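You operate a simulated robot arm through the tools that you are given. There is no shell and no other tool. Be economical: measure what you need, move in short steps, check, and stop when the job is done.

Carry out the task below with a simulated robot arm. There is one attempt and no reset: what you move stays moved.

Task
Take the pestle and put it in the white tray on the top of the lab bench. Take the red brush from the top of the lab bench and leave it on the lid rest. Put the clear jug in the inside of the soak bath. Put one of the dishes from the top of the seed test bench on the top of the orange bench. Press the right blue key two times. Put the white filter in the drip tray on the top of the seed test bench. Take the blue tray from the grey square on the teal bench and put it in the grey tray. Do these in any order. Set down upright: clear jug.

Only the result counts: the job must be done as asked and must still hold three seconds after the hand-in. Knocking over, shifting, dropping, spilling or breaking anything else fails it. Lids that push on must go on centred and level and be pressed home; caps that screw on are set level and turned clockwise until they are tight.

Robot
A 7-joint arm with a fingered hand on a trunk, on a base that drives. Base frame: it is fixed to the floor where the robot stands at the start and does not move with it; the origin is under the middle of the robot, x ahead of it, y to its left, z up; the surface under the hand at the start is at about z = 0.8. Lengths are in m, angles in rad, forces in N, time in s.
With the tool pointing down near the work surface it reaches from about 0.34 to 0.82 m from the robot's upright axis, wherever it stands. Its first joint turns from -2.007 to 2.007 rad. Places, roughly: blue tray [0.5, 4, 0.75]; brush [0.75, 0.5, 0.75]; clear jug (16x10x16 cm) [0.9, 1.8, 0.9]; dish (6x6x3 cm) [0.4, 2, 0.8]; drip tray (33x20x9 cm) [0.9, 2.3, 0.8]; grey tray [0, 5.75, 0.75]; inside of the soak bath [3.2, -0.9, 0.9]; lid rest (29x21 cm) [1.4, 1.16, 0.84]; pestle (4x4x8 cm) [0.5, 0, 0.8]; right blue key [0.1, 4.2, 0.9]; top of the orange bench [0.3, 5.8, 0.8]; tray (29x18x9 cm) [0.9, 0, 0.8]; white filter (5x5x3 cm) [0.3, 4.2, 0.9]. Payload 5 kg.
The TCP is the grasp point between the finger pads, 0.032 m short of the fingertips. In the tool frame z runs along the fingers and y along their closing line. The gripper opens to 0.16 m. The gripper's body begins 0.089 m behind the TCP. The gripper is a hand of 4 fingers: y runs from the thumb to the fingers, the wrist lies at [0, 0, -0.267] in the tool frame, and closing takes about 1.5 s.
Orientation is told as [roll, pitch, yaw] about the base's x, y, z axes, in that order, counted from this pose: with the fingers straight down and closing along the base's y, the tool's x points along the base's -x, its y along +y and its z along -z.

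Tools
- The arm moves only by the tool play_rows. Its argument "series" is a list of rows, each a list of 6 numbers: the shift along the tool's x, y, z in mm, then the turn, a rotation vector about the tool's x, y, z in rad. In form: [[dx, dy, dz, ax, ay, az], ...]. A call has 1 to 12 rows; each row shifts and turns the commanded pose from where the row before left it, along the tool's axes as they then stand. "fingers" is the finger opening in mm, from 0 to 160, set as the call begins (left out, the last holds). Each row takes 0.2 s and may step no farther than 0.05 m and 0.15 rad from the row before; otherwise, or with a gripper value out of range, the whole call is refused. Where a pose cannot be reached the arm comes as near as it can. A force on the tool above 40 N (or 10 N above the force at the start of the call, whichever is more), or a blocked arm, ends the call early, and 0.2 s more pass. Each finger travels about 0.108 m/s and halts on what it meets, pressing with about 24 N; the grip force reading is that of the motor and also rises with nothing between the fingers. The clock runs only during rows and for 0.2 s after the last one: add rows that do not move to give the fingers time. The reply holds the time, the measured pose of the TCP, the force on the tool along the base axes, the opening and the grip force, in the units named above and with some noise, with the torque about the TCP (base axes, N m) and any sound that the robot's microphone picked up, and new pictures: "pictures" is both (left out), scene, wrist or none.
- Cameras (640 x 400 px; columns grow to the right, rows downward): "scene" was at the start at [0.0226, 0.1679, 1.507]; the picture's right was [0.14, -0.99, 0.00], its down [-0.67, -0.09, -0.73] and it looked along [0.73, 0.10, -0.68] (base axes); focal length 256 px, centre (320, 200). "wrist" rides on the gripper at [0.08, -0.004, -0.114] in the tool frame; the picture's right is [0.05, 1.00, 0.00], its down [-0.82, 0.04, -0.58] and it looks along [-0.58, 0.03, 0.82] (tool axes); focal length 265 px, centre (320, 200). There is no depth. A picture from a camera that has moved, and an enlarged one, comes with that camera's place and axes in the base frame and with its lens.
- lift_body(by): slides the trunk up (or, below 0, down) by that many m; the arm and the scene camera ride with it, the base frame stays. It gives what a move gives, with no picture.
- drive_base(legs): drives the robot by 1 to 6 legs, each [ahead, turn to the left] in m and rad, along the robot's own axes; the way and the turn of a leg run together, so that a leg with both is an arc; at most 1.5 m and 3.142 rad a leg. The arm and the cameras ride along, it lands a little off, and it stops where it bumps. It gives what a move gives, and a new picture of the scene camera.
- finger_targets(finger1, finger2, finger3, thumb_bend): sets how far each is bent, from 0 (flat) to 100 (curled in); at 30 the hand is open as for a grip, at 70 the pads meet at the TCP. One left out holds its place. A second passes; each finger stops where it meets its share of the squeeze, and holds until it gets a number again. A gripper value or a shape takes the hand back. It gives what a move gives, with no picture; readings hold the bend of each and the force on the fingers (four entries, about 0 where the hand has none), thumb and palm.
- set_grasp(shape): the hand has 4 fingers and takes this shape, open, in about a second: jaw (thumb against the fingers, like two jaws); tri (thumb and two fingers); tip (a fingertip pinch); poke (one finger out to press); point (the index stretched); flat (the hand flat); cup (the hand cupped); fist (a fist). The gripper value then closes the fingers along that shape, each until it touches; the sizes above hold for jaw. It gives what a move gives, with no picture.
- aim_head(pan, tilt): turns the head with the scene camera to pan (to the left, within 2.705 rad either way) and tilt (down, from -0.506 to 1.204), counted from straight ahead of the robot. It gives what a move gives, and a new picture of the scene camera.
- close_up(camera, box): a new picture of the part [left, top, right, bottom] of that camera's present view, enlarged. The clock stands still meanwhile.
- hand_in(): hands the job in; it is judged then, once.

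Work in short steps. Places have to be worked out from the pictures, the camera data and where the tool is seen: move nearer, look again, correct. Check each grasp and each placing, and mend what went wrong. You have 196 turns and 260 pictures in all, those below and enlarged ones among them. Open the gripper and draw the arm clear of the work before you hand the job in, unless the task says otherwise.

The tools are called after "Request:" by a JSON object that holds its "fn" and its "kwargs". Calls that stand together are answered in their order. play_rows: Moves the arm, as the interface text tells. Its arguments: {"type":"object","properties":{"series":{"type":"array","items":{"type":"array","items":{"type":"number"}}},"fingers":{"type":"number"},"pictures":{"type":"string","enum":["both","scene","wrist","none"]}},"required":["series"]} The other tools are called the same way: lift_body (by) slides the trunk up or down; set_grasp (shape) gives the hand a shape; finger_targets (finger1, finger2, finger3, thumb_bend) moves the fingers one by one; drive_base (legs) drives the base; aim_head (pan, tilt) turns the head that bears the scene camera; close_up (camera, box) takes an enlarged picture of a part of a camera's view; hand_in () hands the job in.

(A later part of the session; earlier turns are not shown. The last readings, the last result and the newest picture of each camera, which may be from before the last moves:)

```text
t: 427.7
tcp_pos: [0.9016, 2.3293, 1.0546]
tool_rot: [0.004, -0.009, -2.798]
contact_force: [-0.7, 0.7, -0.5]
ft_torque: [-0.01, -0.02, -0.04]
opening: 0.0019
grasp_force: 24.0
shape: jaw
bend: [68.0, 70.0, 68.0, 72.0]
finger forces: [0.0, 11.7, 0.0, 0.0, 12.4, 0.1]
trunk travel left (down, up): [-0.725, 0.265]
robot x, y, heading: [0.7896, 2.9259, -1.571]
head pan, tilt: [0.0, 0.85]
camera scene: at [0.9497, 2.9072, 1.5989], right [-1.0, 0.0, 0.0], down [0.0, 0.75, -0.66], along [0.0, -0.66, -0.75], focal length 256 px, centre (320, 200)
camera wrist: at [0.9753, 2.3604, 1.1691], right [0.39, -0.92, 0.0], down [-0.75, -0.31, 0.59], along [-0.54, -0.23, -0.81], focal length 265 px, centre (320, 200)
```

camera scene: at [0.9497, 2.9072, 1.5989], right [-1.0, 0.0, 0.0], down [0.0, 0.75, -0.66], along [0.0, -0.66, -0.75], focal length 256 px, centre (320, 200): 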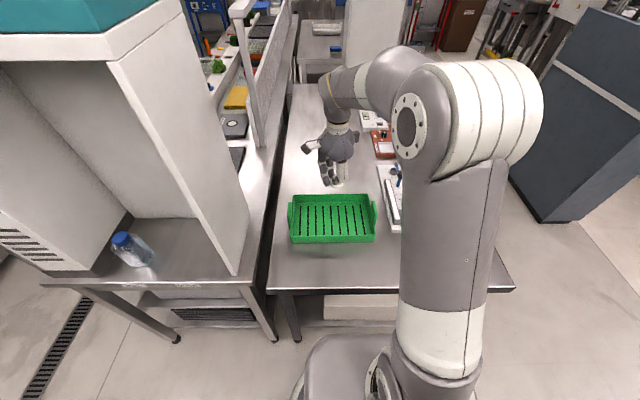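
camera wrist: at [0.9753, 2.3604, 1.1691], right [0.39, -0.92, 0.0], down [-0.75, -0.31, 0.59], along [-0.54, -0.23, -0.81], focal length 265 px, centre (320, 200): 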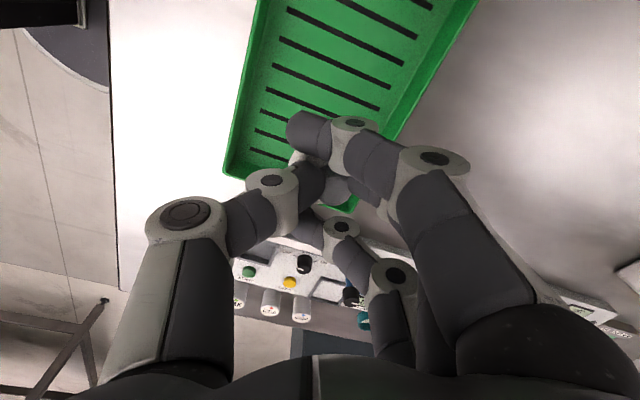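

The drop point lies inside the tray. Lower.

Request:
{"fn": "play_rows", "kwargs": {"series": [[8, 0, 40, 0, 0, 0], [8, 0, 40, 0, 0, 0], [0, 0, 40, 0, 0, 0], [0, 0, 25, 0, 0, 0], [0, 0, 0, 0, 0, 0]]}}

```text
t: 428.9
tcp_pos: [0.9157, 2.3334, 0.9106]
tool_rot: [0.004, -0.01, -2.797]
contact_force: [-0.7, -0.6, -0.6]
ft_torque: [-0.01, -0.01, 0.05]
opening: 0.0021
grasp_force: 24.0
shape: jaw
bend: [68.0, 70.0, 68.0, 72.0]
finger forces: [0.0, 11.7, 0.0, 0.0, 12.2, 0.1]
trunk travel left (down, up): [-0.725, 0.265]
robot x, y, heading: [0.7969, 2.9273, -1.58]
head pan, tilt: [0.0, 0.85]
camera scene: at [0.9497, 2.9071, 1.5989], right [-1.0, 0.0, 0.0], down [0.0, 0.75, -0.66], along [0.0, -0.66, -0.75], focal length 256 px, centre (320, 200)
camera wrist: at [0.9899, 2.3648, 1.0241], right [0.39, -0.92, 0.0], down [-0.75, -0.31, 0.58], along [-0.54, -0.23, -0.81], focal length 265 px, centre (320, 200)
```

scene: 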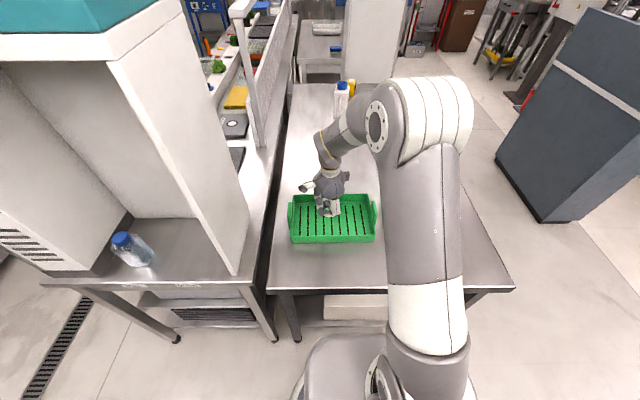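
wrist: 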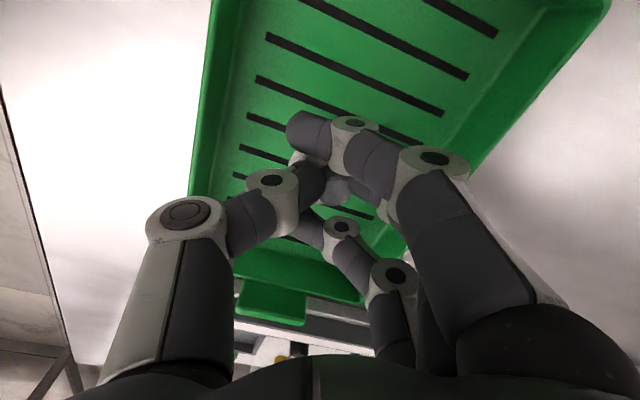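

Request:
{"fn": "play_rows", "kwargs": {"series": [[0, 0, 10, 0, 0, 0], [0, 0, 8, 0, 0, 0], [0, 0, 5, 0, 0, 0], [0, 0, 4, 0, 0, 0], [0, 0, 4, 0, 0, 0], [0, 0, 0, 0, 0, 0]], "pictures": "none"}}

```text
t: 430.3
tcp_pos: [0.9134, 2.3334, 0.8789]
tool_rot: [0.003, -0.009, -2.798]
contact_force: [0.0, -0.1, -0.2]
ft_torque: [0.02, 0.04, -0.03]
opening: 0.0018
grasp_force: 24.3
shape: jaw
bend: [68.0, 70.0, 68.0, 72.0]
finger forces: [0.1, 11.7, 0.0, 0.1, 12.3, 0.1]
trunk travel left (down, up): [-0.725, 0.265]
robot x, y, heading: [0.7944, 2.9238, -1.578]
head pan, tilt: [0.0, 0.85]
```

Request:
{"fn": "play_rows", "kwargs": {"series": [[0, 0, 4, 0, 0, 0], [0, 0, 4, 0, 0, 0], [0, 0, 4, 0, 0, 0], [0, 0, 4, 0, 0, 0], [0, 0, 0, 0, 0, 0]], "pictures": "wrist"}}

```text
t: 431.5
tcp_pos: [0.9132, 2.3332, 0.8619]
tool_rot: [0.003, -0.009, -2.798]
contact_force: [-0.8, -1.1, -1.0]
ft_torque: [-0.05, 0.02, 0.03]
opening: 0.0016
grasp_force: 24.1
shape: jaw
bend: [68.0, 70.0, 68.0, 72.0]
finger forces: [0.0, 11.8, 0.0, 0.0, 12.2, 0.1]
trunk travel left (down, up): [-0.725, 0.265]
robot x, y, heading: [0.7903, 2.927, -1.577]
head pan, tilt: [0.0, 0.85]
camera wrist: at [0.9891, 2.3641, 0.9766], right [0.39, -0.92, 0.0], down [-0.75, -0.31, 0.58], along [-0.54, -0.23, -0.81], focal length 265 px, centre (320, 200)
```

wrist: 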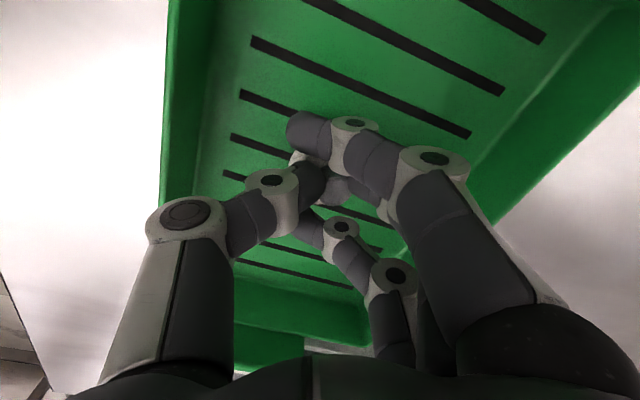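

Request:
{"fn": "play_rows", "kwargs": {"series": [[0, 0, 3, 0, 0, 0], [0, 0, 3, 0, 0, 0], [0, 0, 3, 0, 0, 0], [0, 0, 0, 0, 0, 0]], "pictures": "none"}}

Request:
{"fn": "close_up", "kwargs": {"camera": "scene", "box": [280, 160, 380, 250]}}

```text
t: 432.5
tcp_pos: [0.9137, 2.3343, 0.8552]
tool_rot: [0.003, -0.008, -2.797]
contact_force: [-0.5, 4.2, 10.0]
ft_torque: [-0.03, -0.02, 0.02]
opening: 0.0024
grasp_force: 24.5
shape: jaw
bend: [68.0, 70.0, 68.0, 72.0]
finger forces: [0.0, 11.5, 0.1, 0.1, 18.3, 0.1]
trunk travel left (down, up): [-0.725, 0.265]
robot x, y, heading: [0.7963, 2.9226, -1.573]
head pan, tilt: [0.0, 0.85]
```

```text
4.44 times, centred on (330, 205) of scene
camera zoom: at [0.9495, 2.9085, 1.599], right [-1.0, 0.0, 0.0], down [0.0, 0.75, -0.66], along [0.0, -0.66, -0.75], focal length 1136 px, centre (276, 178)
```

zoom: 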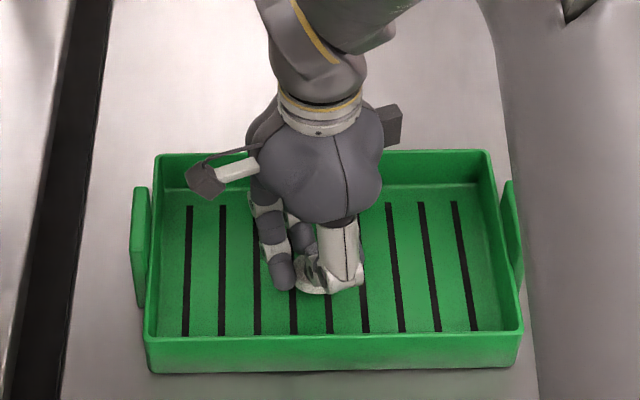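

Contact in the tray. Open the fingers and rise.

Request:
{"fn": "play_rows", "kwargs": {"series": [[0, 0, -1, 0, 0, 0], [0, 0, 0, 0, 0, 0], [0, 0, 0, 0, 0, 0], [0, 0, 0, 0, 0, 0]], "fingers": 50, "pictures": "none"}}

Request:
{"fn": "play_rows", "kwargs": {"series": [[0, 0, -30, 0, 0, 0], [0, 0, -45, 0, 0, 0], [0, 0, -45, 0, 0, 0], [0, 0, -45, 0, 0, 0], [0, 0, -45, 0, 0, 0], [0, 0, -45, 0, 0, 0], [0, 0, 0, 0, 0, 0]], "pictures": "wrist"}}

Request:
{"fn": "close_up", "kwargs": {"camera": "scene", "box": [280, 160, 380, 250]}}

```text
t: 433.5
tcp_pos: [0.9134, 2.3329, 0.8557]
tool_rot: [0.004, -0.008, -2.796]
contact_force: [0.6, -1.0, 0.5]
ft_torque: [0.01, 0.02, -0.02]
opening: 0.0493
grasp_force: 0.0
shape: jaw
bend: [73.0, 73.0, 73.0, 70.0]
finger forces: [0.0, 0.0, 0.0, 0.0, 0.0, 0.0]
trunk travel left (down, up): [-0.725, 0.265]
robot x, y, heading: [0.7948, 2.9293, -1.577]
head pan, tilt: [0.0, 0.85]
```

```text
t: 435.1
tcp_pos: [0.9163, 2.3342, 1.109]
tool_rot: [0.003, -0.009, -2.8]
contact_force: [-0.3, 0.1, 0.8]
ft_torque: [0.01, 0.0, -0.03]
opening: 0.0495
grasp_force: 0.0
shape: jaw
bend: [73.0, 73.0, 73.0, 70.0]
finger forces: [0.1, 0.1, 0.1, 0.0, 0.0, 0.0]
trunk travel left (down, up): [-0.725, 0.265]
robot x, y, heading: [0.7954, 2.9252, -1.575]
head pan, tilt: [0.0, 0.85]
camera wrist: at [0.9908, 2.3654, 1.2234], right [0.39, -0.92, 0.0], down [-0.75, -0.31, 0.58], along [-0.54, -0.23, -0.81], focal length 265 px, centre (320, 200)
```

wrist: 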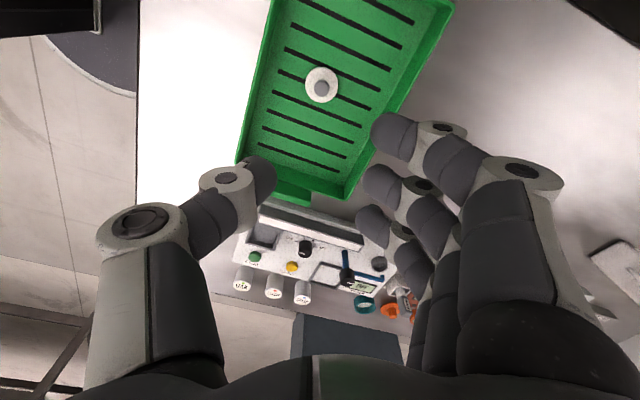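

```text
4.44 times, centred on (330, 205) of scene
camera zoom: at [0.9498, 2.9069, 1.5989], right [-1.0, 0.0, 0.0], down [0.0, 0.75, -0.66], along [0.0, -0.66, -0.75], focal length 1136 px, centre (276, 178)
```

zoom: 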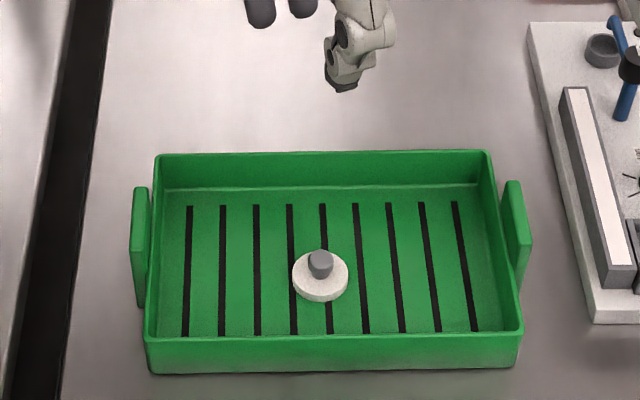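

Filter done. Retract, back off and turn round to the teal bench's south side for the blue tray.

Request:
{"fn": "play_rows", "kwargs": {"series": [[-12, -38, 0, 0, 0, 0], [-12, -38, 0, 0, 0, 0], [-12, -38, 0, 0, 0, -0.136], [-12, -38, 0, 0, 0, -0.136], [-11, -38, 0, 0, 0, -0.136], [0, 0, 0, 0, 0, -0.136], [0, 0, 0, 0, 0, -0.136], [0, 0, 0, 0, 0, -0.136], [0, 0, 0, 0, 0, -0.136], [0, 0, 0, 0, 0, -0.136], [0, 0, 0, 0, 0, -0.136]], "fingers": 90, "pictures": "none"}}

Request:
{"fn": "drive_base", "kwargs": {"legs": [[-0.28, 0], [0, -1.571], [0.25, 0], [0, -1.571]]}}

Request:
{"fn": "aim_head", "kwargs": {"pan": 0.0, "tilt": 0.75}}

```text
t: 437.5
tcp_pos: [0.7841, 2.482, 1.1093]
tool_rot: [-0.006, -0.007, -1.572]
contact_force: [0.3, -0.6, 0.4]
ft_torque: [-0.01, 0.01, 0.0]
opening: 0.0895
grasp_force: 0.1
shape: jaw
bend: [72.0, 72.0, 72.0, 70.0]
finger forces: [0.0, 0.1, 0.0, 0.0, 0.0, 0.0]
trunk travel left (down, up): [-0.725, 0.265]
robot x, y, heading: [0.7904, 2.9274, -1.574]
head pan, tilt: [0.0, 0.85]
```

```text
t: 448.6
tcp_pos: [0.5583, 3.6514, 1.1109]
tool_rot: [-0.007, -0.008, 1.552]
contact_force: [0.2, 0.1, 1.1]
ft_torque: [0.02, -0.01, -0.02]
opening: 0.0893
grasp_force: 0.0
shape: jaw
bend: [72.0, 72.0, 72.0, 70.0]
finger forces: [0.0, 0.0, 0.1, 0.1, 0.1, 0.0]
trunk travel left (down, up): [-0.725, 0.265]
robot x, y, heading: [0.5411, 3.2082, 1.551]
head pan, tilt: [0.0, 0.85]
camera scene: at [0.386, 3.2296, 1.5989], right [1.0, -0.02, 0.0], down [-0.02, -0.75, -0.66], along [0.01, 0.66, -0.75], focal length 256 px, centre (320, 200)
```

scene: 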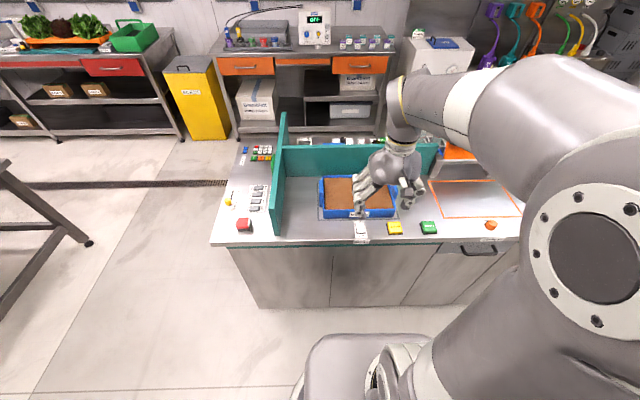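

```text
t: 449.3
tcp_pos: [0.5571, 3.6521, 1.1098]
tool_rot: [-0.009, -0.006, 1.551]
contact_force: [0.5, -0.4, 0.1]
ft_torque: [-0.02, 0.01, 0.0]
opening: 0.0891
grasp_force: 0.1
shape: jaw
bend: [72.0, 72.0, 72.0, 70.0]
finger forces: [0.0, 0.0, 0.0, 0.0, 0.1, 0.1]
trunk travel left (down, up): [-0.725, 0.265]
robot x, y, heading: [0.5426, 3.2094, 1.544]
head pan, tilt: [0.0, 0.75]
camera scene: at [0.386, 3.2343, 1.6069], right [1.0, -0.02, 0.0], down [-0.01, -0.68, -0.73], along [0.02, 0.73, -0.68], focal length 256 px, centre (320, 200)
```

scene: 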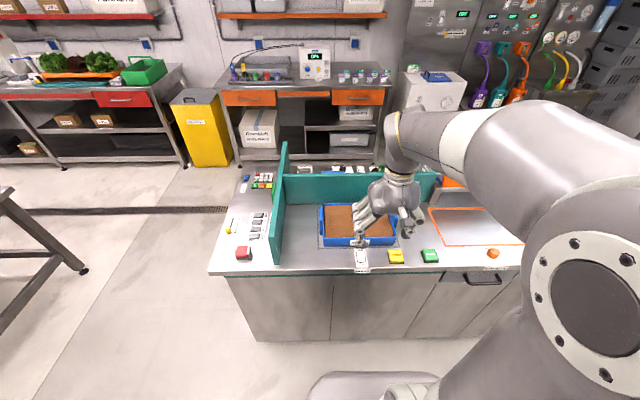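

Request:
{"fn": "close_up", "kwargs": {"camera": "scene", "box": [290, 170, 450, 290]}}

Request:
{"fn": "close_up", "kwargs": {"camera": "wrist", "box": [0, 0, 640, 400]}}

```text
3.33 times, centred on (370, 230) of scene
camera zoom: at [0.386, 3.2343, 1.6069], right [1.0, -0.02, 0.0], down [-0.01, -0.68, -0.73], along [0.02, 0.73, -0.68], focal length 852 px, centre (153, 100)
```

zoom: 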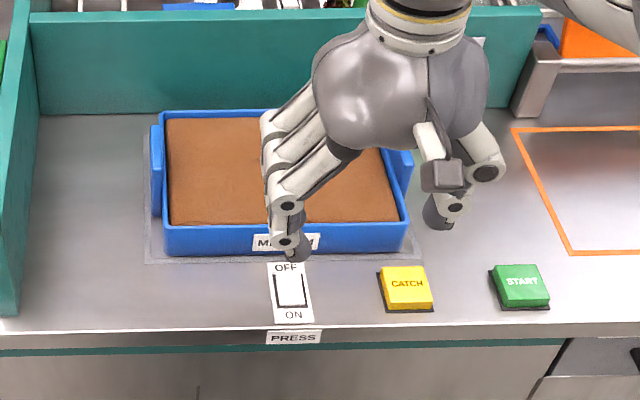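

```text
1.00 times, centred on (320, 200) of wrist (not enlarged: the box is as wide or as high as the picture)
camera zoom: at [0.559, 3.5696, 1.2239], right [-1.0, -0.03, -0.01], down [-0.03, 0.81, 0.58], along [-0.01, 0.58, -0.81], focal length 265 px, centre (320, 200)
```

zoom: 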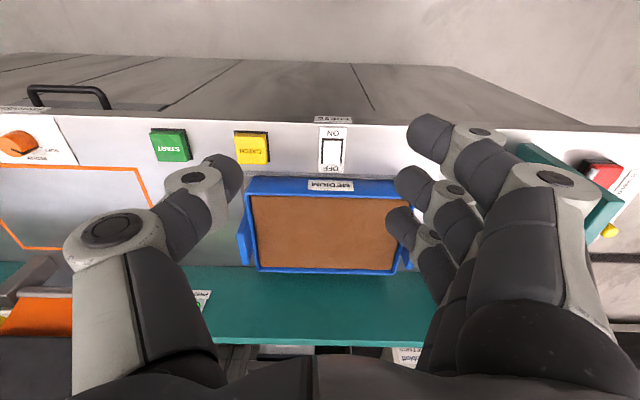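

The soil-filled tray "MEDIUM" is ≈24×18 cm, centre ≈(0.547, 3.89). It's wider than jaw opening across its 18 cm side, but individual finger targets open >0.20 m. I position above it with a 90° turned hand.

Request:
{"fn": "play_rows", "kwargs": {"series": [[-40, 0, 0, 0, 0, 0], [-40, 0, 0, 0, 0, 0], [-40, 0, 0, 0, 0, 0], [-40, 0, 0, 0, 0, 0], [-40, 0, 0, 0, 0, 0], [-38, 5, 0, 0, 0, 0], [0, 0, 0, 0, 0, 0]], "pictures": "none"}}

Request:
{"fn": "play_rows", "kwargs": {"series": [[0, 0, 0, 0, 0, 0.143], [0, 0, 0, 0, 0, 0.143], [0, 0, 0, 0, 0, 0.143], [0, 0, 0, 0, 0, 0.143], [0, 0, 0, 0, 0, 0.143], [0, 0, 0, 0, 0, 0.143], [0, 0, 0, 0, 0, 0.143], [0, 0, 0, 0, 0, 0.143], [0, 0, 0, 0, 0, 0.143], [0, 0, 0, 0, 0, 0.143], [0, 0, 0, 0, 0, 0.12], [0, 0, 0, 0, 0, 0]], "pictures": "none"}}

Request:
{"fn": "finger_targets", "kwargs": {"finger1": 12, "finger2": 12, "finger3": 12, "thumb_bend": 8}}

Request:
{"fn": "close_up", "kwargs": {"camera": "wrist", "box": [0, 0, 640, 400]}}

Request:
{"fn": "close_up", "kwargs": {"camera": "scene", "box": [270, 110, 450, 260]}}

```text
t: 450.9
tcp_pos: [0.5561, 3.8886, 1.1117]
tool_rot: [-0.006, -0.007, 1.55]
contact_force: [0.2, -0.5, -0.6]
ft_torque: [0.0, 0.03, -0.01]
opening: 0.0892
grasp_force: 0.1
shape: jaw
bend: [72.0, 72.0, 72.0, 70.0]
finger forces: [0.0, 0.1, 0.1, 0.1, 0.0, 0.0]
trunk travel left (down, up): [-0.725, 0.265]
robot x, y, heading: [0.543, 3.2099, 1.55]
head pan, tilt: [0.0, 0.75]
```

```text
t: 453.5
tcp_pos: [0.5562, 3.8904, 1.1111]
tool_rot: [0.004, -0.007, 0.0]
contact_force: [-0.2, -0.1, 0.2]
ft_torque: [-0.02, -0.01, -0.03]
opening: 0.0891
grasp_force: 0.1
shape: jaw
bend: [72.0, 72.0, 72.0, 70.0]
finger forces: [0.1, 0.0, 0.0, 0.1, 0.0, 0.0]
trunk travel left (down, up): [-0.725, 0.265]
robot x, y, heading: [0.5447, 3.207, 1.556]
head pan, tilt: [0.0, 0.75]
```

```text
t: 454.5
tcp_pos: [0.5567, 3.8894, 1.1116]
tool_rot: [0.006, -0.006, 0.002]
contact_force: [-1.0, -0.3, -0.2]
ft_torque: [-0.02, 0.02, 0.03]
opening: 0.2086
grasp_force: 0.0
shape: fingers
bend: [12.0, 12.0, 12.0, 8.0]
finger forces: [0.0, 0.0, 0.0, 0.0, 0.1, 0.0]
trunk travel left (down, up): [-0.725, 0.265]
robot x, y, heading: [0.5398, 3.2102, 1.555]
head pan, tilt: [0.0, 0.75]
```

```text
1.00 times, centred on (320, 200) of wrist (not enlarged: the box is as wide or as high as the picture)
camera zoom: at [0.4758, 3.8839, 1.2252], right [-0.05, 1.0, 0.01], down [0.81, 0.04, 0.58], along [0.58, 0.04, -0.81], focal length 265 px, centre (320, 200)
```

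zoom: 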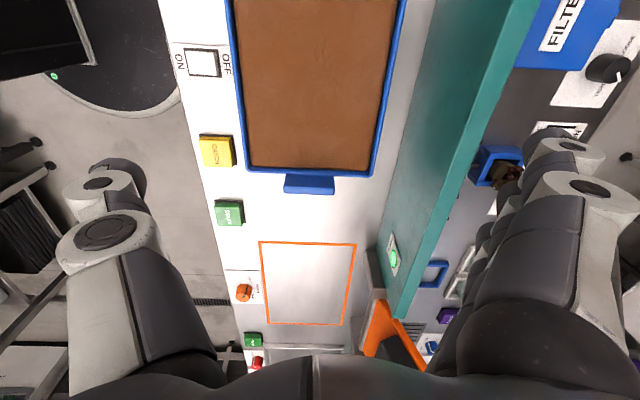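

```text
2.67 times, centred on (360, 185) of scene
camera zoom: at [0.386, 3.2344, 1.6069], right [1.0, -0.02, 0.0], down [-0.01, -0.68, -0.73], along [0.02, 0.73, -0.68], focal length 682 px, centre (213, 240)
```

zoom: 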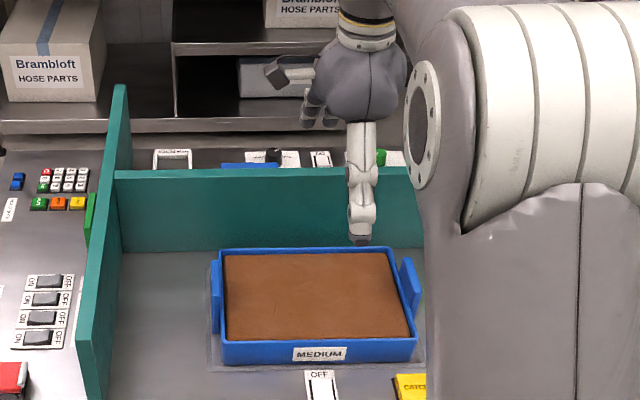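

Centre ≈(0.544, 3.885), rim z≈0.885, partition 4–5 cm behind. Finger opening is 0.209 m. Lower to z≈0.92 and check.

Request:
{"fn": "play_rows", "kwargs": {"series": [[12, -5, 30, 0, 0, 0], [0, 0, 40, 0, 0, 0], [0, 0, 40, 0, 0, 0], [0, 0, 40, 0, 0, 0], [0, 0, 40, 0, 0, 0], [0, 0, 0, 0, 0, 0]]}}

```text
t: 455.9
tcp_pos: [0.546, 3.8849, 0.9204]
tool_rot: [0.005, -0.006, 0.001]
contact_force: [-0.5, 1.0, -0.7]
ft_torque: [0.01, -0.03, 0.0]
opening: 0.2086
grasp_force: 0.1
shape: fingers
bend: [12.0, 12.0, 12.0, 8.0]
finger forces: [0.0, 0.0, 0.0, 0.0, 0.1, 0.1]
trunk travel left (down, up): [-0.725, 0.265]
robot x, y, heading: [0.542, 3.2089, 1.551]
head pan, tilt: [0.0, 0.75]
camera scene: at [0.386, 3.2342, 1.6069], right [1.0, -0.02, 0.0], down [-0.01, -0.68, -0.73], along [0.02, 0.73, -0.68], focal length 256 px, centre (320, 200)
camera wrist: at [0.4641, 3.8789, 1.0348], right [-0.05, 1.0, 0.01], down [0.81, 0.04, 0.58], along [0.58, 0.04, -0.81], focal length 265 px, centre (320, 200)
```

scene: 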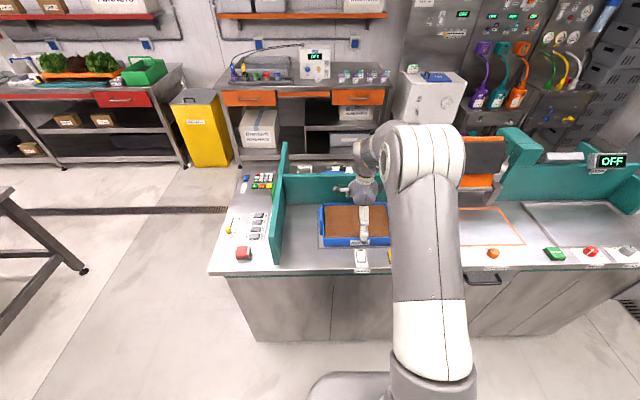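
wrist: 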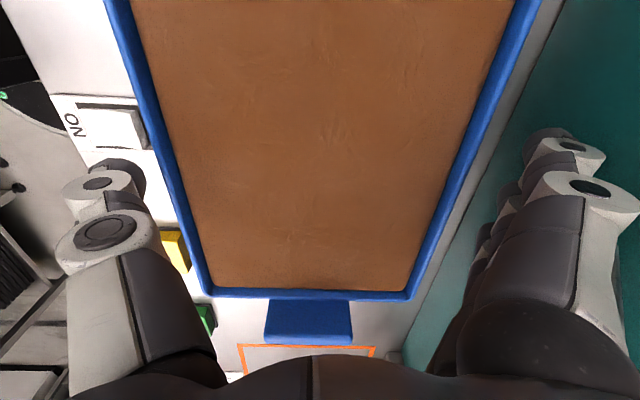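

Thumb side is tighter; shift 8 mm toward −y and lower to z≈0.885.

Request:
{"fn": "play_rows", "kwargs": {"series": [[0, -8, 0, 0, 0, 0], [0, 0, 15, 0, 0, 0], [0, 0, 15, 0, 0, 0], [0, 0, 5, 0, 0, 0], [0, 0, 0, 0, 0, 0]], "pictures": "wrist"}}

Request:
{"fn": "close_up", "kwargs": {"camera": "scene", "box": [310, 170, 410, 270]}}

```text
t: 457.1
tcp_pos: [0.5469, 3.879, 0.8883]
tool_rot: [0.009, -0.008, 0.003]
contact_force: [0.0, 2.6, 16.8]
ft_torque: [0.63, 0.02, 0.03]
opening: 0.2137
grasp_force: 6.9
shape: fingers
bend: [10.0, 10.0, 11.0, 6.0]
finger forces: [3.4, 3.2, 3.1, 0.0, 3.6, 0.0]
trunk travel left (down, up): [-0.725, 0.265]
robot x, y, heading: [0.544, 3.2076, 1.549]
head pan, tilt: [0.0, 0.75]
camera wrist: at [0.465, 3.8721, 1.0017], right [-0.05, 1.0, 0.01], down [0.81, 0.04, 0.58], along [0.58, 0.04, -0.81], focal length 265 px, centre (320, 200)
```

wrist: 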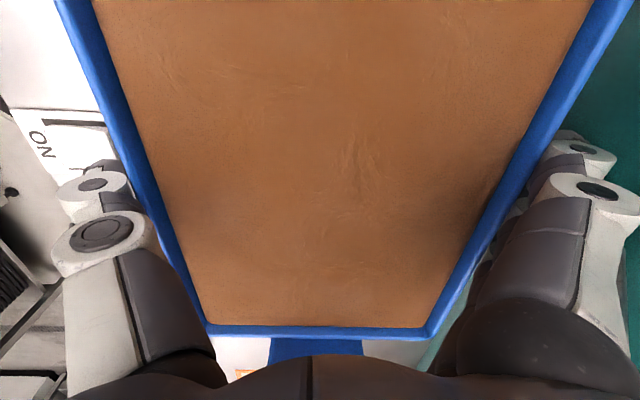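

```text
4.00 times, centred on (360, 220) of scene
camera zoom: at [0.3859, 3.233, 1.6071], right [1.0, -0.02, 0.0], down [-0.01, -0.68, -0.73], along [0.02, 0.73, -0.68], focal length 1022 px, centre (160, 120)
```

zoom: 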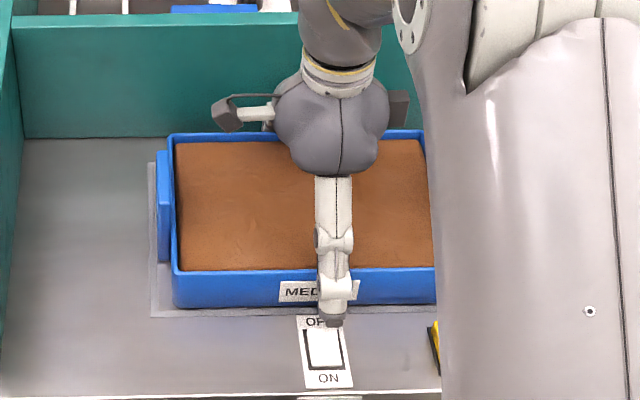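

The finger links wedge on the rims. Raise 10 mm so only the fingertips overlap the walls, then squeeze with finger targets.

Request:
{"fn": "play_rows", "kwargs": {"series": [[0, 0, -5, 0, 0, 0], [0, 0, -5, 0, 0, 0], [0, 0, 0, 0, 0, 0]], "pictures": "none"}}

Request:
{"fn": "finger_targets", "kwargs": {"finger1": 40, "finger2": 40, "finger3": 40, "thumb_bend": 40}}

Request:
{"fn": "close_up", "kwargs": {"camera": "scene", "box": [310, 170, 410, 270]}}

Request:
{"fn": "close_up", "kwargs": {"camera": "wrist", "box": [0, 0, 640, 400]}}

```text
t: 457.9
tcp_pos: [0.5463, 3.8784, 0.8959]
tool_rot: [0.006, -0.008, 0.001]
contact_force: [0.6, 0.4, -0.1]
ft_torque: [-0.01, -0.01, -0.01]
opening: 0.21
grasp_force: 0.0
shape: fingers
bend: [12.0, 12.0, 12.0, 8.0]
finger forces: [0.1, 0.0, 0.0, 0.0, 0.1, 0.0]
trunk travel left (down, up): [-0.725, 0.265]
robot x, y, heading: [0.5401, 3.2094, 1.549]
head pan, tilt: [0.0, 0.75]
```

```text
t: 458.9
tcp_pos: [0.5471, 3.8782, 0.8975]
tool_rot: [0.009, -0.007, 0.003]
contact_force: [0.3, 6.2, 17.7]
ft_torque: [-0.04, 0.0, -0.02]
opening: 0.1966
grasp_force: 29.4
shape: fingers
bend: [29.0, 29.0, 29.0, 34.0]
finger forces: [11.4, 11.3, 11.1, 0.0, 24.1, 0.1]
trunk travel left (down, up): [-0.725, 0.265]
robot x, y, heading: [0.5409, 3.2109, 1.552]
head pan, tilt: [0.0, 0.75]
```

```text
4.00 times, centred on (360, 220) of scene
camera zoom: at [0.386, 3.2334, 1.6071], right [1.0, -0.02, 0.0], down [-0.01, -0.68, -0.73], along [0.02, 0.73, -0.68], focal length 1022 px, centre (160, 120)
```

zoom: 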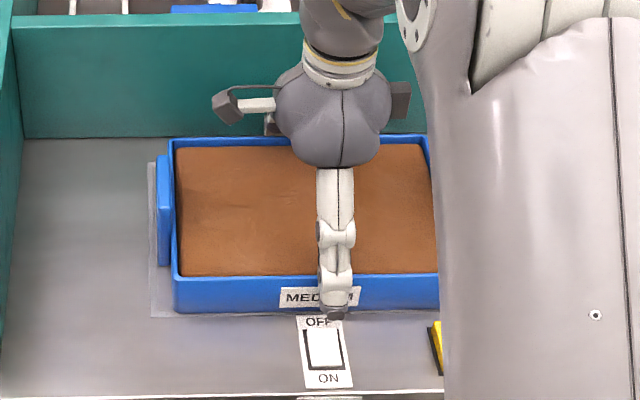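

```text
1.00 times, centred on (320, 200) of wrist (not enlarged: the box is as wide or as high as the picture)
camera zoom: at [0.4651, 3.872, 1.0113], right [-0.05, 1.0, 0.01], down [0.81, 0.04, 0.58], along [0.58, 0.04, -0.81], focal length 265 px, centre (320, 200)
```

zoom: 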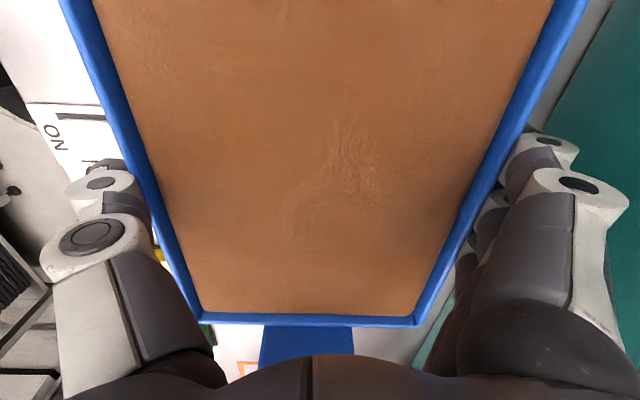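

Squeeze is even (11/11/11/24 N). Try a slow 10 mm lift.

Request:
{"fn": "play_rows", "kwargs": {"series": [[0, 0, -3, 0, 0, 0], [0, 0, -3, 0, 0, 0], [0, 0, -4, 0, 0, 0], [0, 0, -4, 0, 0, 0], [0, 0, 0, 0, 0, 0]], "pictures": "wrist"}}

Request:
{"fn": "close_up", "kwargs": {"camera": "scene", "box": [310, 170, 410, 270]}}

```text
t: 460.1
tcp_pos: [0.547, 3.8785, 0.91]
tool_rot: [0.005, -0.007, 0.001]
contact_force: [0.1, -0.4, -6.3]
ft_torque: [0.03, -0.06, 0.02]
opening: 0.1957
grasp_force: 26.1
shape: fingers
bend: [30.0, 30.0, 30.0, 34.0]
finger forces: [9.3, 9.2, 9.2, 0.0, 24.5, 0.0]
trunk travel left (down, up): [-0.725, 0.265]
robot x, y, heading: [0.5404, 3.2076, 1.55]
head pan, tilt: [0.0, 0.75]
camera wrist: at [0.4653, 3.8721, 1.0233], right [-0.05, 1.0, 0.0], down [0.81, 0.04, 0.58], along [0.58, 0.03, -0.81], focal length 265 px, centre (320, 200)
```

wrist: 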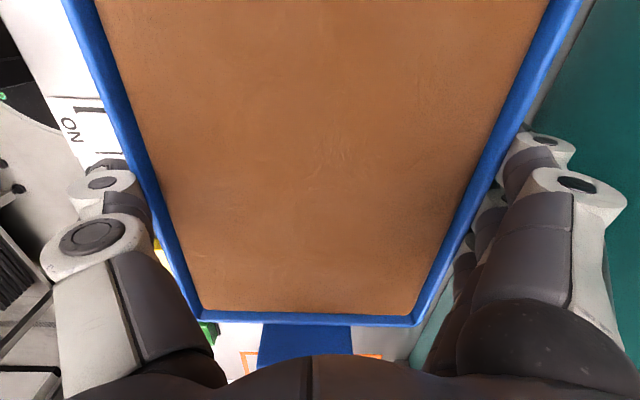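

```text
4.00 times, centred on (360, 220) of scene
camera zoom: at [0.386, 3.2349, 1.6069], right [1.0, -0.02, 0.0], down [-0.01, -0.68, -0.73], along [0.02, 0.73, -0.68], focal length 1022 px, centre (160, 120)
```

zoom: 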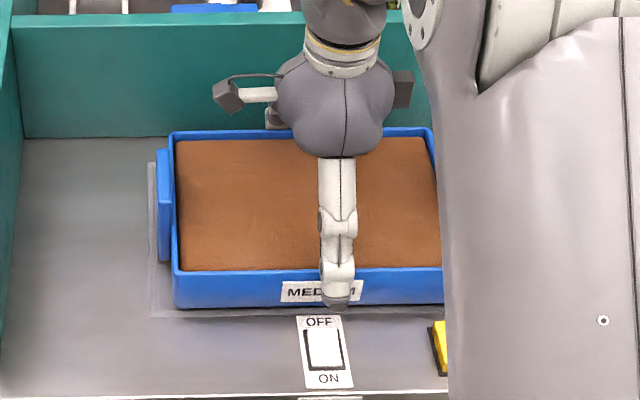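

The tray seems to be coming up (≈6 N load). Lift another 25 mm and verify.

Request:
{"fn": "play_rows", "kwargs": {"series": [[0, 0, -5, 0, 0, 0], [0, 0, -5, 0, 0, 0], [0, 0, -5, 0, 0, 0], [0, 0, -5, 0, 0, 0], [0, 0, -5, 0, 0, 0], [0, 0, 0, 0, 0, 0]], "pictures": "wrist"}}

Request:
{"fn": "close_up", "kwargs": {"camera": "scene", "box": [310, 170, 410, 270]}}

```text
t: 461.5
tcp_pos: [0.5454, 3.8783, 0.9339]
tool_rot: [0.005, -0.007, 0.001]
contact_force: [0.2, -0.2, -6.5]
ft_torque: [0.04, -0.08, -0.02]
opening: 0.1955
grasp_force: 25.6
shape: fingers
bend: [30.0, 30.0, 30.0, 34.0]
finger forces: [9.4, 9.2, 9.1, 0.0, 24.3, 0.0]
trunk travel left (down, up): [-0.725, 0.265]
robot x, y, heading: [0.5447, 3.2036, 1.552]
head pan, tilt: [0.0, 0.75]
camera wrist: at [0.4649, 3.8722, 1.0487], right [-0.05, 1.0, 0.01], down [0.81, 0.04, 0.58], along [0.58, 0.04, -0.81], focal length 265 px, centre (320, 200)
```

wrist: 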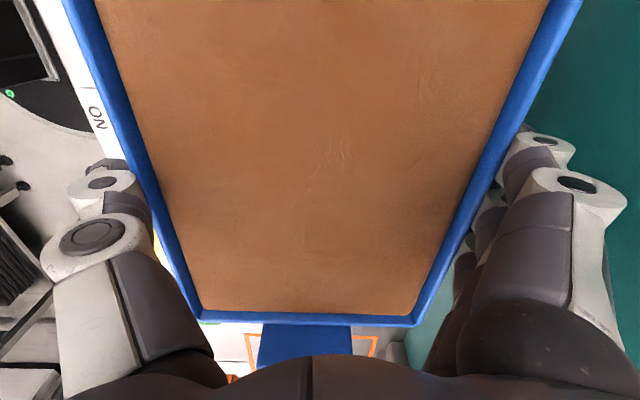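

```text
4.00 times, centred on (360, 220) of scene
camera zoom: at [0.386, 3.235, 1.6069], right [1.0, -0.02, 0.0], down [-0.01, -0.68, -0.73], along [0.02, 0.73, -0.68], focal length 1022 px, centre (160, 120)
```

zoom: 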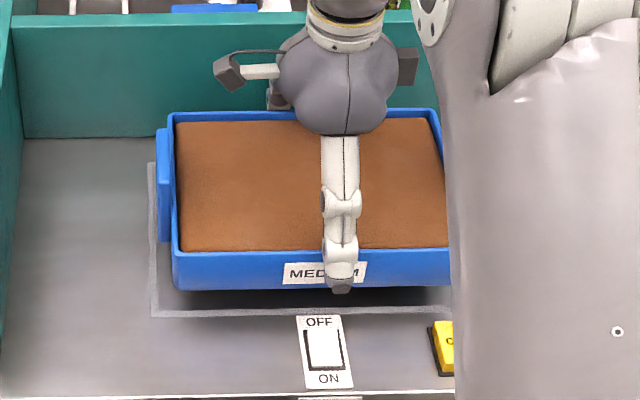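

Tray is held level (~0.6 kg). Raise it gently and retract.

Request:
{"fn": "play_rows", "kwargs": {"series": [[0, 0, -20, 0, 0, 0], [0, 0, -25, 0, 0, 0], [0, 0, -25, 0, 0, 0], [0, 0, -25, 0, 0, 0], [0, 0, -25, 0, 0, 0], [0, 0, -25, 0, 0, 0], [0, 0, -20, 0, 0, 0], [0, 0, 0, 0, 0, 0]], "pictures": "none"}}

Request:
{"fn": "play_rows", "kwargs": {"series": [[0, -10, 0, 0, 0, 0], [0, -20, 0, 0, 0, 0], [0, -25, 0, 0, 0, 0], [0, -25, 0, 0, 0, 0], [0, -25, 0, 0, 0, 0], [0, -25, 0, 0, 0, 0], [0, -25, 0, 0, 0, 0], [0, -20, 0, 0, 0, 0], [0, -15, 0, 0, 0, 0], [0, 0, 0, 0, 0, 0]]}}

```text
t: 463.3
tcp_pos: [0.5456, 3.8769, 1.0996]
tool_rot: [0.005, -0.008, 0.001]
contact_force: [-0.2, 0.4, -6.4]
ft_torque: [0.04, -0.05, 0.02]
opening: 0.1956
grasp_force: 25.7
shape: fingers
bend: [30.0, 30.0, 30.0, 34.0]
finger forces: [9.3, 9.0, 9.0, 0.1, 23.9, 0.0]
trunk travel left (down, up): [-0.725, 0.265]
robot x, y, heading: [0.5407, 3.209, 1.552]
head pan, tilt: [0.0, 0.75]
```

```text
t: 465.5
tcp_pos: [0.5454, 3.6869, 1.0989]
tool_rot: [0.005, -0.007, 0.002]
contact_force: [-0.5, 1.1, -6.0]
ft_torque: [0.07, -0.04, 0.06]
opening: 0.1954
grasp_force: 25.2
shape: fingers
bend: [30.0, 30.0, 30.0, 34.0]
finger forces: [9.2, 9.1, 9.1, 0.0, 23.9, 0.0]
trunk travel left (down, up): [-0.725, 0.265]
robot x, y, heading: [0.5404, 3.2092, 1.549]
head pan, tilt: [0.0, 0.75]
camera scene: at [0.386, 3.2349, 1.6069], right [1.0, -0.02, 0.0], down [-0.01, -0.68, -0.73], along [0.02, 0.73, -0.68], focal length 256 px, centre (320, 200)
camera wrist: at [0.4644, 3.6812, 1.212], right [-0.05, 1.0, 0.01], down [0.81, 0.04, 0.58], along [0.58, 0.04, -0.81], focal length 265 px, centre (320, 200)
```

scene: 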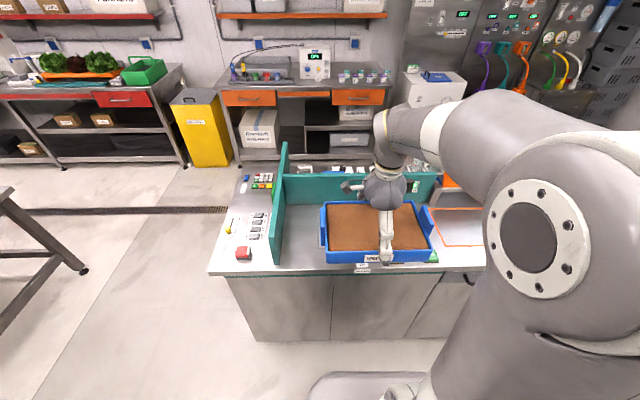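
wrist: 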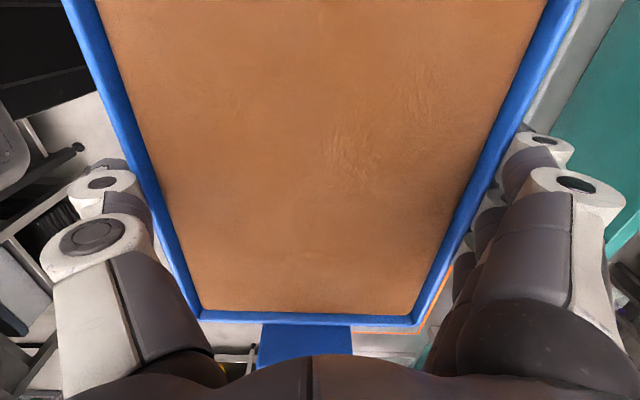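

Raise the trunk 0.12 for clearance, then drive around the west end to the orange bench.

Request:
{"fn": "lift_body", "kwargs": {"by": 0.12}}

Request:
{"fn": "drive_base", "kwargs": {"legs": [[0, 1.59], [1.05, 0], [0, -1.571], [0.9, 0], [0.85, 0]]}}

```text
t: 467.0
tcp_pos: [0.5465, 3.6871, 1.2183]
tool_rot: [0.005, -0.008, 0.002]
contact_force: [0.6, 0.5, -5.7]
ft_torque: [-0.03, -0.06, 0.01]
opening: 0.1955
grasp_force: 25.7
shape: fingers
bend: [30.0, 30.0, 30.0, 34.0]
finger forces: [9.0, 9.0, 8.9, 0.0, 23.9, 0.1]
trunk travel left (down, up): [-0.845, 0.145]
robot x, y, heading: [0.5464, 3.207, 1.546]
head pan, tilt: [0.0, 0.75]
```

```text
t: 488.6
tcp_pos: [-0.4786, 5.4627, 1.2185]
tool_rot: [0.007, -0.007, 0.002]
contact_force: [0.0, 0.5, -6.8]
ft_torque: [-0.03, -0.08, -0.01]
opening: 0.1947
grasp_force: 24.1
shape: fingers
bend: [30.0, 30.0, 30.0, 34.0]
finger forces: [8.6, 8.6, 8.4, 0.0, 22.2, 0.0]
trunk travel left (down, up): [-0.845, 0.145]
robot x, y, heading: [-0.4827, 4.9816, 1.549]
head pan, tilt: [0.0, 0.75]
camera scene: at [-0.6391, 5.0103, 1.7269], right [1.0, -0.02, 0.0], down [-0.01, -0.68, -0.73], along [0.02, 0.73, -0.68], focal length 256 px, centre (320, 200)
```

scene: 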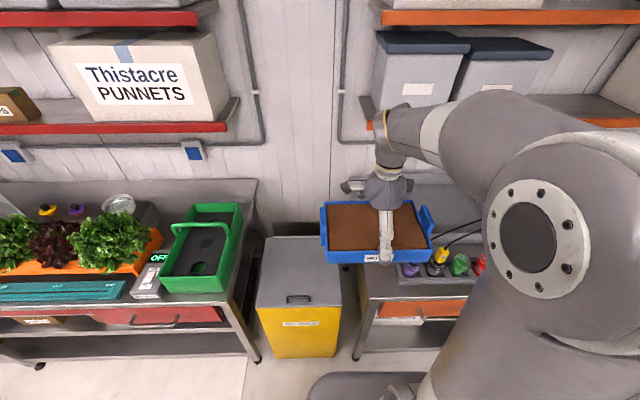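

Still held. Shift to x≈−0.1 facing the grey tray.

Request:
{"fn": "drive_base", "kwargs": {"legs": [[0, -1.549], [0.38, 0], [0, 1.571], [0.13, 0]]}}

Request:
{"fn": "aim_head", "kwargs": {"pan": 0.15, "tilt": 0.7}}

```text
t: 499.5
tcp_pos: [-0.1311, 5.5988, 1.2168]
tool_rot: [0.003, -0.008, 0.051]
contact_force: [0.1, 1.8, -6.4]
ft_torque: [-0.02, -0.04, 0.0]
opening: 0.1937
grasp_force: 23.3
shape: fingers
bend: [30.0, 30.0, 30.0, 34.0]
finger forces: [8.2, 8.1, 8.2, 0.0, 21.3, 0.0]
trunk travel left (down, up): [-0.845, 0.145]
robot x, y, heading: [-0.112, 5.1178, 1.598]
head pan, tilt: [0.0, 0.75]
camera scene: at [-0.2687, 5.1391, 1.7268], right [1.0, 0.03, 0.0], down [0.02, -0.68, -0.73], along [-0.02, 0.73, -0.68], focal length 256 px, centre (320, 200)
```

scene: 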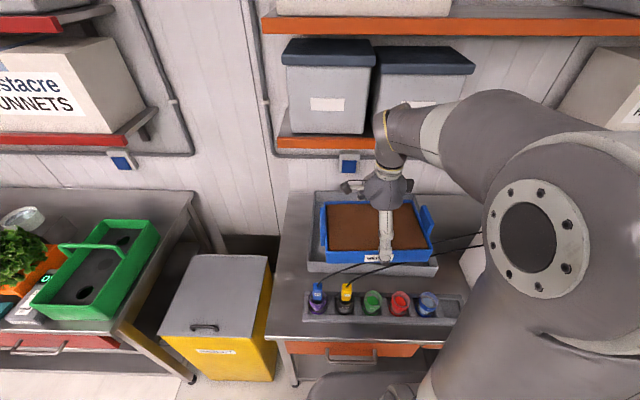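

```text
t: 500.2
tcp_pos: [-0.1313, 5.5957, 1.2176]
tool_rot: [0.005, -0.007, 0.051]
contact_force: [-0.2, -0.1, -6.1]
ft_torque: [0.01, -0.09, 0.05]
opening: 0.1937
grasp_force: 22.8
shape: fingers
bend: [30.0, 30.0, 30.0, 34.0]
finger forces: [8.3, 8.2, 8.0, 0.0, 21.4, 0.1]
trunk travel left (down, up): [-0.845, 0.145]
robot x, y, heading: [-0.1104, 5.1187, 1.599]
head pan, tilt: [0.15, 0.7]
camera scene: at [-0.2812, 5.1376, 1.7311], right [0.98, 0.18, 0.0], down [0.11, -0.63, -0.76], along [-0.14, 0.75, -0.64], focal length 256 px, centre (320, 200)
```

scene: 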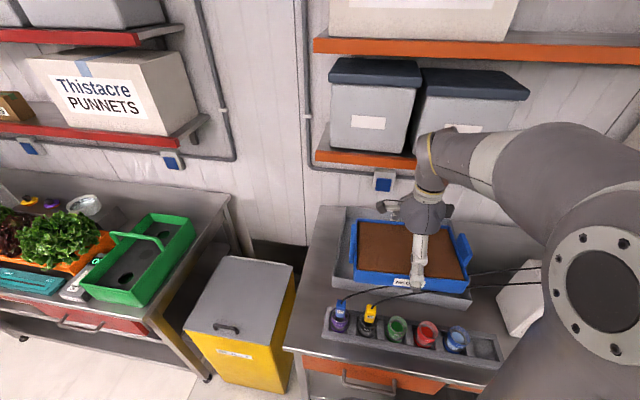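

Geometry check: shelf edge at y≈5.90, z≈1.26; cables at z≈1.0 run in front (y≈5.6–5.7). I'll lower the trunk to pass between them, then extend to (−0.16, 5.79).

Request:
{"fn": "lift_body", "kwargs": {"by": -0.1}}

Request:
{"fn": "play_rows", "kwargs": {"series": [[4, 12, 0, 0, 0, 0.02], [4, 22, 0, 0, 0, 0.03], [4, 25, 0, 0, 0, 0], [4, 25, 0, 0, 0, 0], [4, 25, 0, 0, 0, 0], [4, 25, 0, 0, 0, 0], [4, 25, 0, 0, 0, 0], [1, 22, 0, 0, 0, 0], [0, 12, 0, 0, 0, 0], [0, 0, 0, 0, 0, 0]]}}

Request:
{"fn": "close_up", "kwargs": {"camera": "scene", "box": [310, 130, 540, 320]}}

```text
t: 501.5
tcp_pos: [-0.1315, 5.5967, 1.1179]
tool_rot: [0.006, -0.008, 0.051]
contact_force: [1.1, -0.2, -5.7]
ft_torque: [0.05, -0.02, -0.01]
opening: 0.1941
grasp_force: 23.1
shape: fingers
bend: [30.0, 30.0, 30.0, 34.0]
finger forces: [8.3, 8.1, 8.0, 0.1, 21.3, 0.0]
trunk travel left (down, up): [-0.745, 0.245]
robot x, y, heading: [-0.1127, 5.1152, 1.595]
head pan, tilt: [0.15, 0.7]
```

```text
t: 503.7
tcp_pos: [-0.1614, 5.7893, 1.1198]
tool_rot: [0.005, -0.007, 0.0]
contact_force: [0.1, 0.8, -6.3]
ft_torque: [0.01, -0.04, -0.02]
opening: 0.1935
grasp_force: 23.4
shape: fingers
bend: [30.0, 30.0, 30.0, 34.0]
finger forces: [8.2, 8.1, 8.0, 0.1, 21.3, 0.0]
trunk travel left (down, up): [-0.745, 0.245]
robot x, y, heading: [-0.1098, 5.1132, 1.604]
head pan, tilt: [0.15, 0.7]
camera scene: at [-0.2813, 5.1378, 1.6311], right [0.98, 0.18, 0.0], down [0.11, -0.63, -0.76], along [-0.14, 0.75, -0.64], focal length 256 px, centre (320, 200)
camera wrist: at [-0.2429, 5.7836, 1.2334], right [-0.05, 1.0, 0.01], down [0.81, 0.04, 0.58], along [0.58, 0.03, -0.81], focal length 265 px, centre (320, 200)
```

scene: 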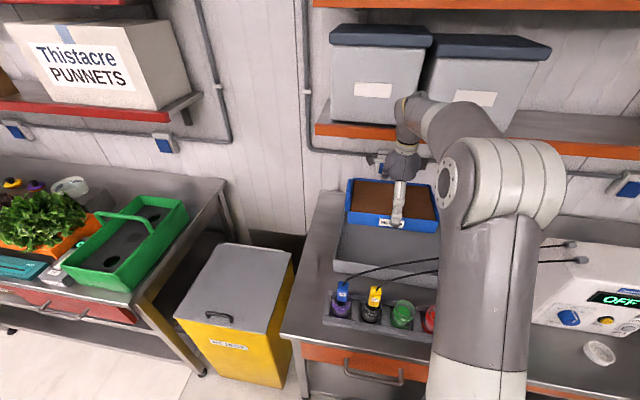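
wrist: 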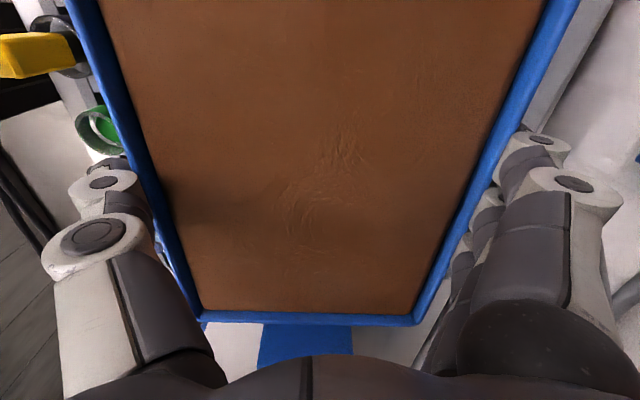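

```text
2.11 times, centred on (425, 225) of scene
camera zoom: at [-0.2813, 5.1378, 1.6311], right [0.98, 0.18, 0.0], down [0.11, -0.63, -0.76], along [-0.14, 0.75, -0.64], focal length 538 px, centre (99, 147)
```

zoom: 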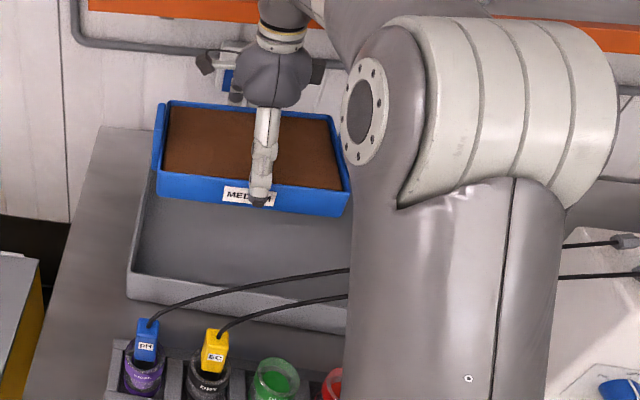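

Good. Shift 1 cm right and lower to z≈0.95.

Request:
{"fn": "play_rows", "kwargs": {"series": [[-10, 0, 10, 0, 0, 0], [0, 0, 25, 0, 0, 0], [0, 0, 25, 0, 0, 0], [0, 0, 25, 0, 0, 0], [0, 0, 25, 0, 0, 0], [0, 0, 25, 0, 0, 0], [0, 0, 25, 0, 0, 0], [0, 0, 0, 0, 0, 0]], "pictures": "wrist"}}

Request:
{"fn": "close_up", "kwargs": {"camera": "scene", "box": [310, 130, 540, 320]}}

```text
t: 505.5
tcp_pos: [-0.1502, 5.79, 0.9578]
tool_rot: [0.006, -0.005, 0.001]
contact_force: [0.0, 0.7, -6.1]
ft_torque: [0.03, -0.06, -0.01]
opening: 0.1933
grasp_force: 22.4
shape: fingers
bend: [30.0, 30.0, 30.0, 34.0]
finger forces: [8.1, 8.0, 7.9, 0.1, 21.0, 0.1]
trunk travel left (down, up): [-0.745, 0.245]
robot x, y, heading: [-0.1104, 5.1188, 1.595]
head pan, tilt: [0.15, 0.7]
camera wrist: at [-0.2314, 5.7847, 1.0721], right [-0.05, 1.0, 0.01], down [0.81, 0.04, 0.58], along [0.58, 0.03, -0.81], focal length 265 px, centre (320, 200)
```

wrist: 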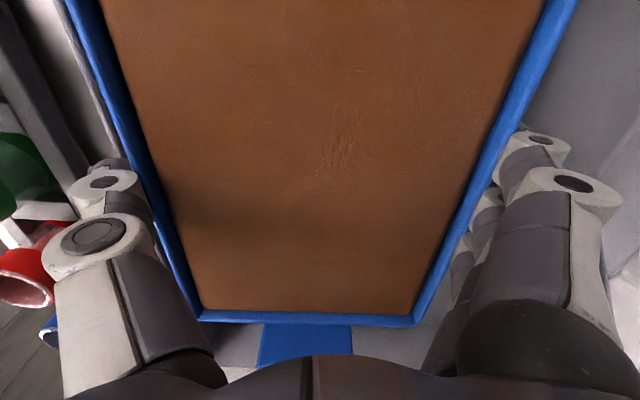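

```text
2.11 times, centred on (425, 225) of scene
camera zoom: at [-0.2813, 5.1378, 1.6312], right [0.98, 0.18, 0.0], down [0.11, -0.63, -0.76], along [-0.14, 0.75, -0.64], focal length 538 px, centre (99, 147)
```

zoom: 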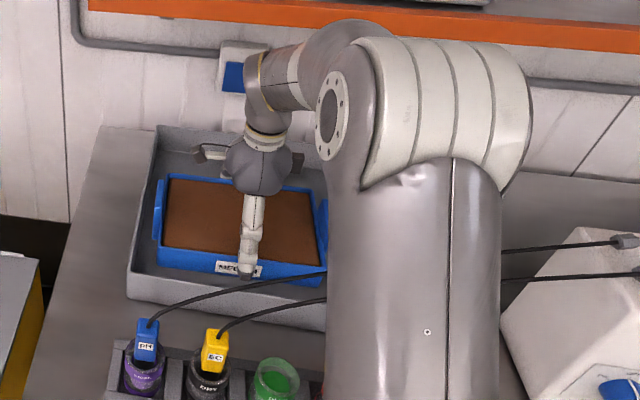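

Thumb is close to the grey tray's front wall; shift 20 mm further in and lower to near contact.

Request:
{"fn": "play_rows", "kwargs": {"series": [[0, 10, 0, 0, 0, 0], [0, 10, 5, 0, 0, 0], [0, 0, 15, 0, 0, 0], [0, 0, 10, 0, 0, 0], [0, 0, 8, 0, 0, 0], [0, 0, 0, 0, 0, 0]], "pictures": "none"}}

Request:
{"fn": "close_up", "kwargs": {"camera": "scene", "box": [310, 130, 540, 320]}}

```text
t: 506.9
tcp_pos: [-0.1504, 5.8101, 0.9214]
tool_rot: [0.005, -0.006, 0.002]
contact_force: [0.0, -0.6, -6.2]
ft_torque: [0.0, -0.03, 0.0]
opening: 0.1931
grasp_force: 22.1
shape: fingers
bend: [30.0, 30.0, 30.0, 34.0]
finger forces: [8.1, 7.9, 7.9, 0.0, 20.6, 0.0]
trunk travel left (down, up): [-0.745, 0.245]
robot x, y, heading: [-0.1125, 5.1191, 1.599]
head pan, tilt: [0.15, 0.7]
```

```text
2.11 times, centred on (425, 225) of scene
camera zoom: at [-0.2813, 5.138, 1.6311], right [0.98, 0.18, 0.0], down [0.11, -0.63, -0.76], along [-0.14, 0.75, -0.64], focal length 538 px, centre (99, 147)
```

zoom: 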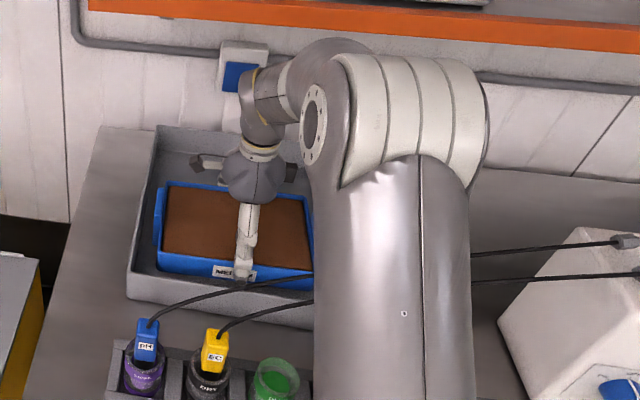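

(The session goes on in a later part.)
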